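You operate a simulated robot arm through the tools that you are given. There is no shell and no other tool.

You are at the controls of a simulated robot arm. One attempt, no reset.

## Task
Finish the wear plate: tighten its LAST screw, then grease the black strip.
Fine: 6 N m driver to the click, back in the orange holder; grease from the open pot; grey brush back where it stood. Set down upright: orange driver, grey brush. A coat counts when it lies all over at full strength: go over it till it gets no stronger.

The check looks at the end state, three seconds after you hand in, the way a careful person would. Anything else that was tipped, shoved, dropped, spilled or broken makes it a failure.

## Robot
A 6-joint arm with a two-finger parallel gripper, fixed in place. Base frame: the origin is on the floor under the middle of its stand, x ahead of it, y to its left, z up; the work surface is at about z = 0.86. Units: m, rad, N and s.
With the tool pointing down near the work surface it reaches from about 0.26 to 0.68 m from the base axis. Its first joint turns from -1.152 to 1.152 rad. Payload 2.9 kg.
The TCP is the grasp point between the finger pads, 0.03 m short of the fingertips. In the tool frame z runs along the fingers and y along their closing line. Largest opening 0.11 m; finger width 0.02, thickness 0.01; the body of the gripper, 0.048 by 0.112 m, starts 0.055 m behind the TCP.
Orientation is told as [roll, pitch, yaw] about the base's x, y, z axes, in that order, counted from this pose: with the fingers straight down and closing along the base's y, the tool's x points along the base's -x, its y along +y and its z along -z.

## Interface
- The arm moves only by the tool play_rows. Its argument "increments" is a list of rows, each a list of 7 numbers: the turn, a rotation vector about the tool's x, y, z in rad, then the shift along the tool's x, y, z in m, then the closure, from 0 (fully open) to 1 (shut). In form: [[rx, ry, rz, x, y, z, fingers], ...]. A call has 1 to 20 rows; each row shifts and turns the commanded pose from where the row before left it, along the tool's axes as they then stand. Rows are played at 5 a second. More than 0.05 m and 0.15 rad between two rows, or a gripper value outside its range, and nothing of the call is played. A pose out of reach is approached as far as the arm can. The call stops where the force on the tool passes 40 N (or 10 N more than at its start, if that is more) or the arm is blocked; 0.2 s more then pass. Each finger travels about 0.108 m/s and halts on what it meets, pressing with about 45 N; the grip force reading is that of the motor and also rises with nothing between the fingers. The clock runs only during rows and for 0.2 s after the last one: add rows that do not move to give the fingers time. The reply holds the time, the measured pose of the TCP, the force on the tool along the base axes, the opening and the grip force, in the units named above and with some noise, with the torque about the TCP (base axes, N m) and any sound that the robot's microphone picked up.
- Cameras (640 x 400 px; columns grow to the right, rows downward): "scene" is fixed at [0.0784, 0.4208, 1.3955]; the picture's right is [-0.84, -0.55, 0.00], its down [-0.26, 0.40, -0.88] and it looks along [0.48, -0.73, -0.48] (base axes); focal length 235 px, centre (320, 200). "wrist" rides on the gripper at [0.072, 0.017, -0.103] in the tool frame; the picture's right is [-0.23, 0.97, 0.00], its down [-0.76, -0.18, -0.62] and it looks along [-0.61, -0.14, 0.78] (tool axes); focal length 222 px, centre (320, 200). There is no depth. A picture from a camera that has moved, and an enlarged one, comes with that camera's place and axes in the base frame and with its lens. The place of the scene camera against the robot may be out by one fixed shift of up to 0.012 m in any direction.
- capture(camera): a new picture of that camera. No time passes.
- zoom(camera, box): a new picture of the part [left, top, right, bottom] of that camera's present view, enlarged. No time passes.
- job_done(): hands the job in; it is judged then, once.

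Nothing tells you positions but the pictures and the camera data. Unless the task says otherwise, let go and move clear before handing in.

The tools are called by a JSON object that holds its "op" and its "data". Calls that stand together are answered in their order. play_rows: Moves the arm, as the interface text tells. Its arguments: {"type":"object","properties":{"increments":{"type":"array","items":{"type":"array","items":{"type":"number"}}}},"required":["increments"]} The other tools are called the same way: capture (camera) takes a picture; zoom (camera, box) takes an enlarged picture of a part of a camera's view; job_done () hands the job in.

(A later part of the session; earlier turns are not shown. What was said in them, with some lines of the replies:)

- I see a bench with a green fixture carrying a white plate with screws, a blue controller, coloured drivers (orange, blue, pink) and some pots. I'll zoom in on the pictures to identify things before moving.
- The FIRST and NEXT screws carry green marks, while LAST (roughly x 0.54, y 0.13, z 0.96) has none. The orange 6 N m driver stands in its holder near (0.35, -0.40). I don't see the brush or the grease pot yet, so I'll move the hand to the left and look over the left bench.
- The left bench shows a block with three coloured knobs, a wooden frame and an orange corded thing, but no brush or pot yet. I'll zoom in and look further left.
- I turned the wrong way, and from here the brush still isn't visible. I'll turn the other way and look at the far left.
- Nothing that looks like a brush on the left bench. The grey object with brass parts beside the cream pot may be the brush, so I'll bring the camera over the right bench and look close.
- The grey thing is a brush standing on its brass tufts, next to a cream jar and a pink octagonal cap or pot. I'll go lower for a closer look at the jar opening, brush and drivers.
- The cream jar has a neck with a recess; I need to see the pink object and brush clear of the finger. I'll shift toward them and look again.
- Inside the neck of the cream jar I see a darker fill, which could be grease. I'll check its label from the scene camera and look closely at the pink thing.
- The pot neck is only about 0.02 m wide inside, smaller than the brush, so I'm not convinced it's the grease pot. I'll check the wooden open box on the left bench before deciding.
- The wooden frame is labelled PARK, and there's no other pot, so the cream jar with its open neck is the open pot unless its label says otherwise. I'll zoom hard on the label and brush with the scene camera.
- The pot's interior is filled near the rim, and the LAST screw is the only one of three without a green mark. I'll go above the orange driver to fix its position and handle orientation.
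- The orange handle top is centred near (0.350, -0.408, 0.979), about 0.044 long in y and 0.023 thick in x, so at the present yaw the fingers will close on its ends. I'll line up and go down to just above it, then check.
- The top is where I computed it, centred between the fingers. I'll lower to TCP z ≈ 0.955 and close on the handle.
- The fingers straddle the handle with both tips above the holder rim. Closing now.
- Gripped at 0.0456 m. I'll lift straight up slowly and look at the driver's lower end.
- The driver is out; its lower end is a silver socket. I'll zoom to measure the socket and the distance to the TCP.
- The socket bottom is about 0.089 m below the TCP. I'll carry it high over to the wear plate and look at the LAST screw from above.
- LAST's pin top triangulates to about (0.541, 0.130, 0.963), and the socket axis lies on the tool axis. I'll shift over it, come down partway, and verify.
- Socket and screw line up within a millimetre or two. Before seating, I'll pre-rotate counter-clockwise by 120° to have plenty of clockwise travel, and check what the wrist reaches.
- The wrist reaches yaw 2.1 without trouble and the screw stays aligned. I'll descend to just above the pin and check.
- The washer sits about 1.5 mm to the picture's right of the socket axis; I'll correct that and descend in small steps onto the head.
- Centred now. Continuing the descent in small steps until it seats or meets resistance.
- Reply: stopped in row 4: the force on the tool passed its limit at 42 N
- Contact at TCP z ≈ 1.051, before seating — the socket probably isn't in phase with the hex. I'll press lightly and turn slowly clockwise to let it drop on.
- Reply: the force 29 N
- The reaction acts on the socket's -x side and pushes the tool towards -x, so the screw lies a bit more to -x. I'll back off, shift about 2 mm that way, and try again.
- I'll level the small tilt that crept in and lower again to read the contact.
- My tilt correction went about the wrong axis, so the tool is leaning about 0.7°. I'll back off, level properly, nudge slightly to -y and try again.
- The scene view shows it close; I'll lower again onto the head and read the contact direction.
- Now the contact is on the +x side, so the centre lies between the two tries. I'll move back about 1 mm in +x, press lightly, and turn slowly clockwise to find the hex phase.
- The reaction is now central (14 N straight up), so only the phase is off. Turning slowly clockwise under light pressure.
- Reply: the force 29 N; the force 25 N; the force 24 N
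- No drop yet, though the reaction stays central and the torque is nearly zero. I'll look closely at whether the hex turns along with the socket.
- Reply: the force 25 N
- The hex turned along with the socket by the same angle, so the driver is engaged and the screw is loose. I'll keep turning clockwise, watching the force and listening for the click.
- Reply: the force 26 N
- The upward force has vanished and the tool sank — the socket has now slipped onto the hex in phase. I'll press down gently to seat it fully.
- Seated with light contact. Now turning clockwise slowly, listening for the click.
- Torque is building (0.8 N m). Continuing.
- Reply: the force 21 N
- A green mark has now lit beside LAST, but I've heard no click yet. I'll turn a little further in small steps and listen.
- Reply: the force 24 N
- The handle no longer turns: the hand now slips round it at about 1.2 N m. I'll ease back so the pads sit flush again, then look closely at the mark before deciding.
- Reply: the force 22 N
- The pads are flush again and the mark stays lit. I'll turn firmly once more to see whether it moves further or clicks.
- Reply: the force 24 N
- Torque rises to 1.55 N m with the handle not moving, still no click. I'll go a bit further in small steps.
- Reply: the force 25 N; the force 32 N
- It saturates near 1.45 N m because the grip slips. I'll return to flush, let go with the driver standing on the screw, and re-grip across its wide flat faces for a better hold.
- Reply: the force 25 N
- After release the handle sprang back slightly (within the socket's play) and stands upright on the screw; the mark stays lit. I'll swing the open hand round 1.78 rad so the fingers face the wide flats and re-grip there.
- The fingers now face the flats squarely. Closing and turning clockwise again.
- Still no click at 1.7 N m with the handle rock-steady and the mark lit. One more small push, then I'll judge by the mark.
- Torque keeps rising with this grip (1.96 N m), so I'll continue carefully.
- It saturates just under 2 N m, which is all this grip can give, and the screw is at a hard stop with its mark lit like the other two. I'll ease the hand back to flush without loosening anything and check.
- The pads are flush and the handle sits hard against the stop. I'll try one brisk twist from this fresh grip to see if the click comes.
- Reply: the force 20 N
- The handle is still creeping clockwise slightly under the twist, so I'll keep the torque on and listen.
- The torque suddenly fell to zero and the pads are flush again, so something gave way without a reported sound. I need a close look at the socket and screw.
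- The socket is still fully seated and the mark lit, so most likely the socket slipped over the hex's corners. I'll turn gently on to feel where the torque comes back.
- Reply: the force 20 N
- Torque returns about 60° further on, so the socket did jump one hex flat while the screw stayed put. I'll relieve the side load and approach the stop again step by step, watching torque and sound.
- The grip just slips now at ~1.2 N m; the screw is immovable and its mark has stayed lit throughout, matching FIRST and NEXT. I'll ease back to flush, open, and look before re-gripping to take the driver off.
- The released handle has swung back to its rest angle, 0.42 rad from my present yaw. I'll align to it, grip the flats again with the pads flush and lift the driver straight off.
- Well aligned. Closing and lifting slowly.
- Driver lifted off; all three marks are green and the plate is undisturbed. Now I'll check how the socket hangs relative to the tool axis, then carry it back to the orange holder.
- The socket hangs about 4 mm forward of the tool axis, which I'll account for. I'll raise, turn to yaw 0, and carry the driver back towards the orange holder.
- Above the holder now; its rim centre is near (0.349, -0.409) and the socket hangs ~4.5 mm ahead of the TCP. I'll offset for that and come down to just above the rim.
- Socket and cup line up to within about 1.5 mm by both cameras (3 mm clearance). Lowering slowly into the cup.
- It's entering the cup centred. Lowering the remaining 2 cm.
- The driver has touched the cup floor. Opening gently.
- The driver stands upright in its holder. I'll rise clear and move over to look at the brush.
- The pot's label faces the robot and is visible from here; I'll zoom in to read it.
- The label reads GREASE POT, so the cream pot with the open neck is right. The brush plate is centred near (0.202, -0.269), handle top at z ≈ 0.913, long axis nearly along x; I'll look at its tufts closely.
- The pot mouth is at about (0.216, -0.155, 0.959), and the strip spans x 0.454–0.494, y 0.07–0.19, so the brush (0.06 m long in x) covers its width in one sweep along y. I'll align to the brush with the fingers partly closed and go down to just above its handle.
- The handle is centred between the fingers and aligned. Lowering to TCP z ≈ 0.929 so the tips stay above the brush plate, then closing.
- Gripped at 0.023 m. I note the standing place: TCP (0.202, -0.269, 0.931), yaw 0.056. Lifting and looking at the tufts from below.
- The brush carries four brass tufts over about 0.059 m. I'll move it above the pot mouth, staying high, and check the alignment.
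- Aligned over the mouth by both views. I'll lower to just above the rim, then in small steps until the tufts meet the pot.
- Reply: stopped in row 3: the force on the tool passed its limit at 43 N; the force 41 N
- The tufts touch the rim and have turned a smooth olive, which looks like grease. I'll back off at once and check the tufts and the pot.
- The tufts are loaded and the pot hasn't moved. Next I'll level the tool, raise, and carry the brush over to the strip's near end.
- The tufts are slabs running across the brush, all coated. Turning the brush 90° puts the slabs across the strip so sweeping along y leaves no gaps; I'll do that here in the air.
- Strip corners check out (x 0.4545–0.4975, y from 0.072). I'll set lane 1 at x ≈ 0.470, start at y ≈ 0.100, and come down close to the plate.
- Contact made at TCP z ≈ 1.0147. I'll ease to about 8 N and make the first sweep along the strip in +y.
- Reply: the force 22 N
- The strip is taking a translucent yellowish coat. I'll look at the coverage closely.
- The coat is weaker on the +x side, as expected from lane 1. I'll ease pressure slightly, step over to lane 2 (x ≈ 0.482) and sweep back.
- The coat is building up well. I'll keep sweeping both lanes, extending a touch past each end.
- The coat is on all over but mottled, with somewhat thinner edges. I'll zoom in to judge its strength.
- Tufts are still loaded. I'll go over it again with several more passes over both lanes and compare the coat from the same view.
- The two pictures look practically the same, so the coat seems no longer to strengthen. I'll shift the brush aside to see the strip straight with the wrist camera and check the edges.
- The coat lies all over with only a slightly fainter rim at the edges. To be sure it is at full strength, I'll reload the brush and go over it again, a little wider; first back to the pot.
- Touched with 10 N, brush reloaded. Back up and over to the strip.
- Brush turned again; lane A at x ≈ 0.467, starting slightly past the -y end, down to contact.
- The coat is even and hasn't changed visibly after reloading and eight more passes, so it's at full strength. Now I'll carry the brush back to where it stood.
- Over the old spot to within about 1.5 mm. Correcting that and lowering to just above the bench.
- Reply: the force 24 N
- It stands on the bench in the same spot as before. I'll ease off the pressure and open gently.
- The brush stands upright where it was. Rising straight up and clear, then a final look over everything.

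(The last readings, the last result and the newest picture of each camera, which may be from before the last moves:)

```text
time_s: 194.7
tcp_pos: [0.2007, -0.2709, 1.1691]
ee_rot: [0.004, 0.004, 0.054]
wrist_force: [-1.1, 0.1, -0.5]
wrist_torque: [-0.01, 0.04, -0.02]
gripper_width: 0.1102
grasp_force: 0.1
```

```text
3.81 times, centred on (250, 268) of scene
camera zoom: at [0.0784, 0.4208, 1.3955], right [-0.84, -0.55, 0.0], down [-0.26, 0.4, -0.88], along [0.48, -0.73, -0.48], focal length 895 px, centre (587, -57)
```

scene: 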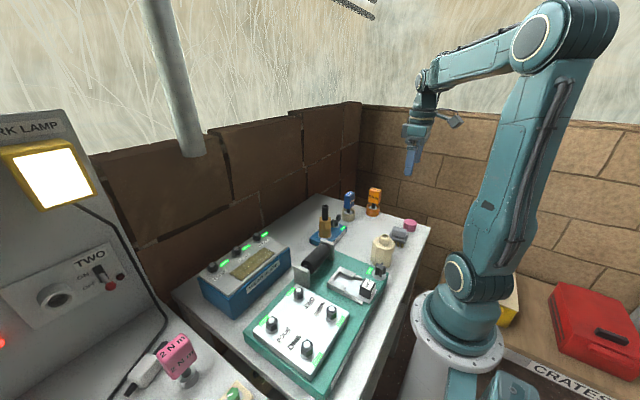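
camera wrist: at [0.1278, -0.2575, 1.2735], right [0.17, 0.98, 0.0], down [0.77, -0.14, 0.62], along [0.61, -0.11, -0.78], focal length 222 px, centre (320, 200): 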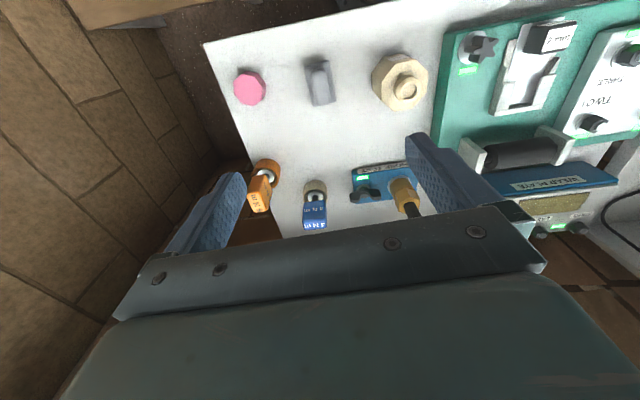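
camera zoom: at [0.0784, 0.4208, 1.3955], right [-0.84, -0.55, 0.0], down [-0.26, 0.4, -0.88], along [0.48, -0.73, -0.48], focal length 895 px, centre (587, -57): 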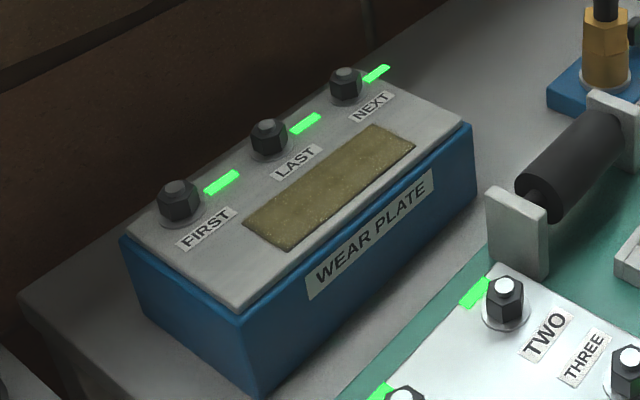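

Everything is in place: driver upright in the orange holder, brush standing where it was, three green marks. I'll take one unobstructed close look at the strip with the empty hand before handing in.

{"op": "play_rows", "data": {"increments": [[0, 0, 0.054, 0, 0, -0.03, 0], [0, 0, 0, -0.0178, 0.0412, 0, 0], [0, 0, 0, -0.0178, 0.0412, 0, 0], [0, 0, 0, -0.0178, 0.0412, 0, 0], [0, 0, 0, -0.0178, 0.0412, 0, 0], [0, 0, 0, -0.0178, 0.0412, 0, 0], [0, 0, 0, -0.0178, 0.0412, 0, 0], [0, 0, 0, -0.0178, 0.0412, 0, 0], [0, 0, 0, -0.0178, 0.0412, 0, 0], [0, 0, 0, -0.0178, 0.0412, 0, 0], [0, 0, 0, 0, 0, 0, 0], [0, 0, 0, 0, 0, 0, 0]]}}

{"op": "capture", "data": {"camera": "wrist"}}

{"op": "zoom", "data": {"camera": "wrist", "box": [290, 100, 420, 200]}}

```text
time_s: 197.3
tcp_pos: [0.3604, 0.0997, 1.2007]
ee_rot: [-0.001, 0.0, 0.0]
wrist_force: [1.0, 0.7, -0.3]
wrist_torque: [0.0, 0.03, -0.05]
gripper_width: 0.1097
grasp_force: 0.0
```

```text
taken
camera wrist: at [0.289, 0.1183, 1.3031], right [0.23, 0.97, 0.0], down [0.76, -0.18, 0.62], along [0.61, -0.14, -0.78], focal length 222 px, centre (320, 200)
```

wrist: 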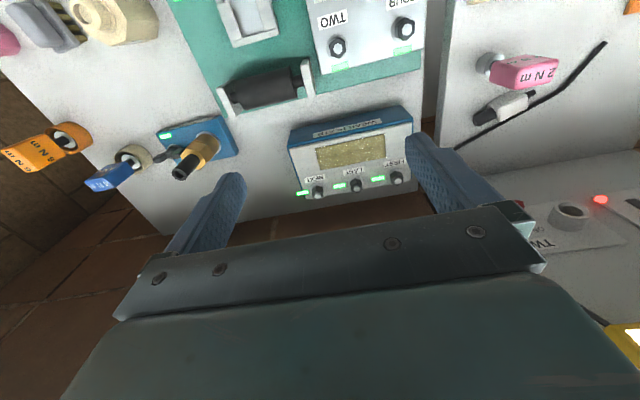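

```text
4.00 times, centred on (355, 150) of wrist
camera zoom: at [0.289, 0.1183, 1.3031], right [0.23, 0.97, 0.0], down [0.76, -0.18, 0.62], along [0.61, -0.14, -0.78], focal length 888 px, centre (180, 400)
```

zoom: 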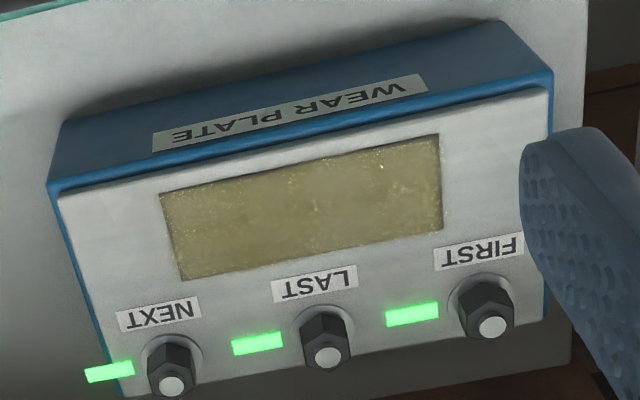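

{"op": "zoom", "data": {"camera": "wrist", "box": [310, 128, 350, 172]}}

{"op": "zoom", "data": {"camera": "wrist", "box": [350, 128, 390, 172]}}

```text
9.09 times, centred on (330, 150) of wrist
camera zoom: at [0.289, 0.1183, 1.3031], right [0.23, 0.97, 0.0], down [0.76, -0.18, 0.62], along [0.61, -0.14, -0.78], focal length 2019 px, centre (229, 654)
```

zoom: 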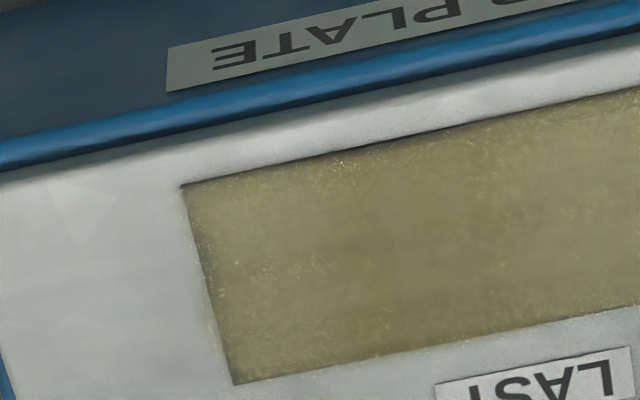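

```text
9.09 times, centred on (370, 150) of wrist
camera zoom: at [0.289, 0.1183, 1.3031], right [0.23, 0.97, 0.0], down [0.76, -0.18, 0.62], along [0.61, -0.14, -0.78], focal length 2019 px, centre (-134, 654)
```

zoom: 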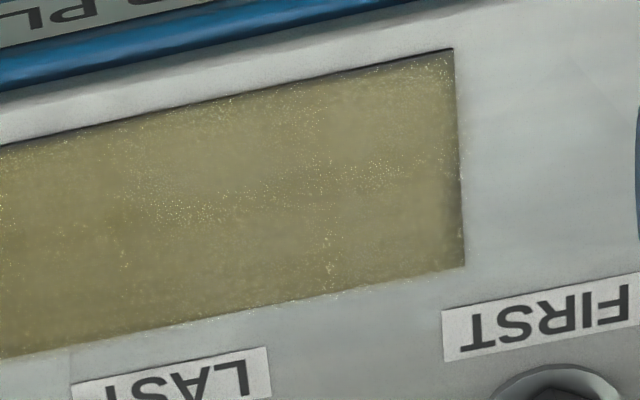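

I've tightened the LAST screw to a hard stop with the 6 N m driver. Its mark is now green, like FIRST and NEXT. I never heard a click: at up to about 2 N m on the wrist sensor the grip slipped and the socket once jumped a hex flat, while the screw itself stayed put.

The grease lies over the whole strip and looked no stronger after reloading the brush and eight more passes. The orange driver is upright in its holder, the grey brush stands where it was, and nothing else has moved. The hand is empty and clear, so I'm handing in.

{"op": "job_done", "data": {}}

```text
The job is handed in.
```

I've handed the job in, but I never heard the 6 N m driver click, so I can't confirm the LAST screw reached full torque.

- **LAST screw:** It turned to a hard stop and its mark lit green, like FIRST and NEXT. After that I went on twisting to try for the click, up to about 2 N m on the wrist sensor, which was as much as the grip could give. The hand slipped round the handle and the socket once jumped a hex flat. The screw did not appear to turn further and the mark stayed green.
- **Grease:** The whole black strip is coated from the open grease pot. I reloaded the brush once. Eight more sweeps made no clear difference beyond slightly better cover at one end, so I took it as full strength. The rim of the strip looks slightly darker than the rest, which may only be shading.
- **Tools:** The orange driver stands upright in the orange holder. The grey brush stands upright where it was.
- **Everything else:** In the last pictures nothing looked tipped, shoved or spilled. The hand is empty and clear of everything.
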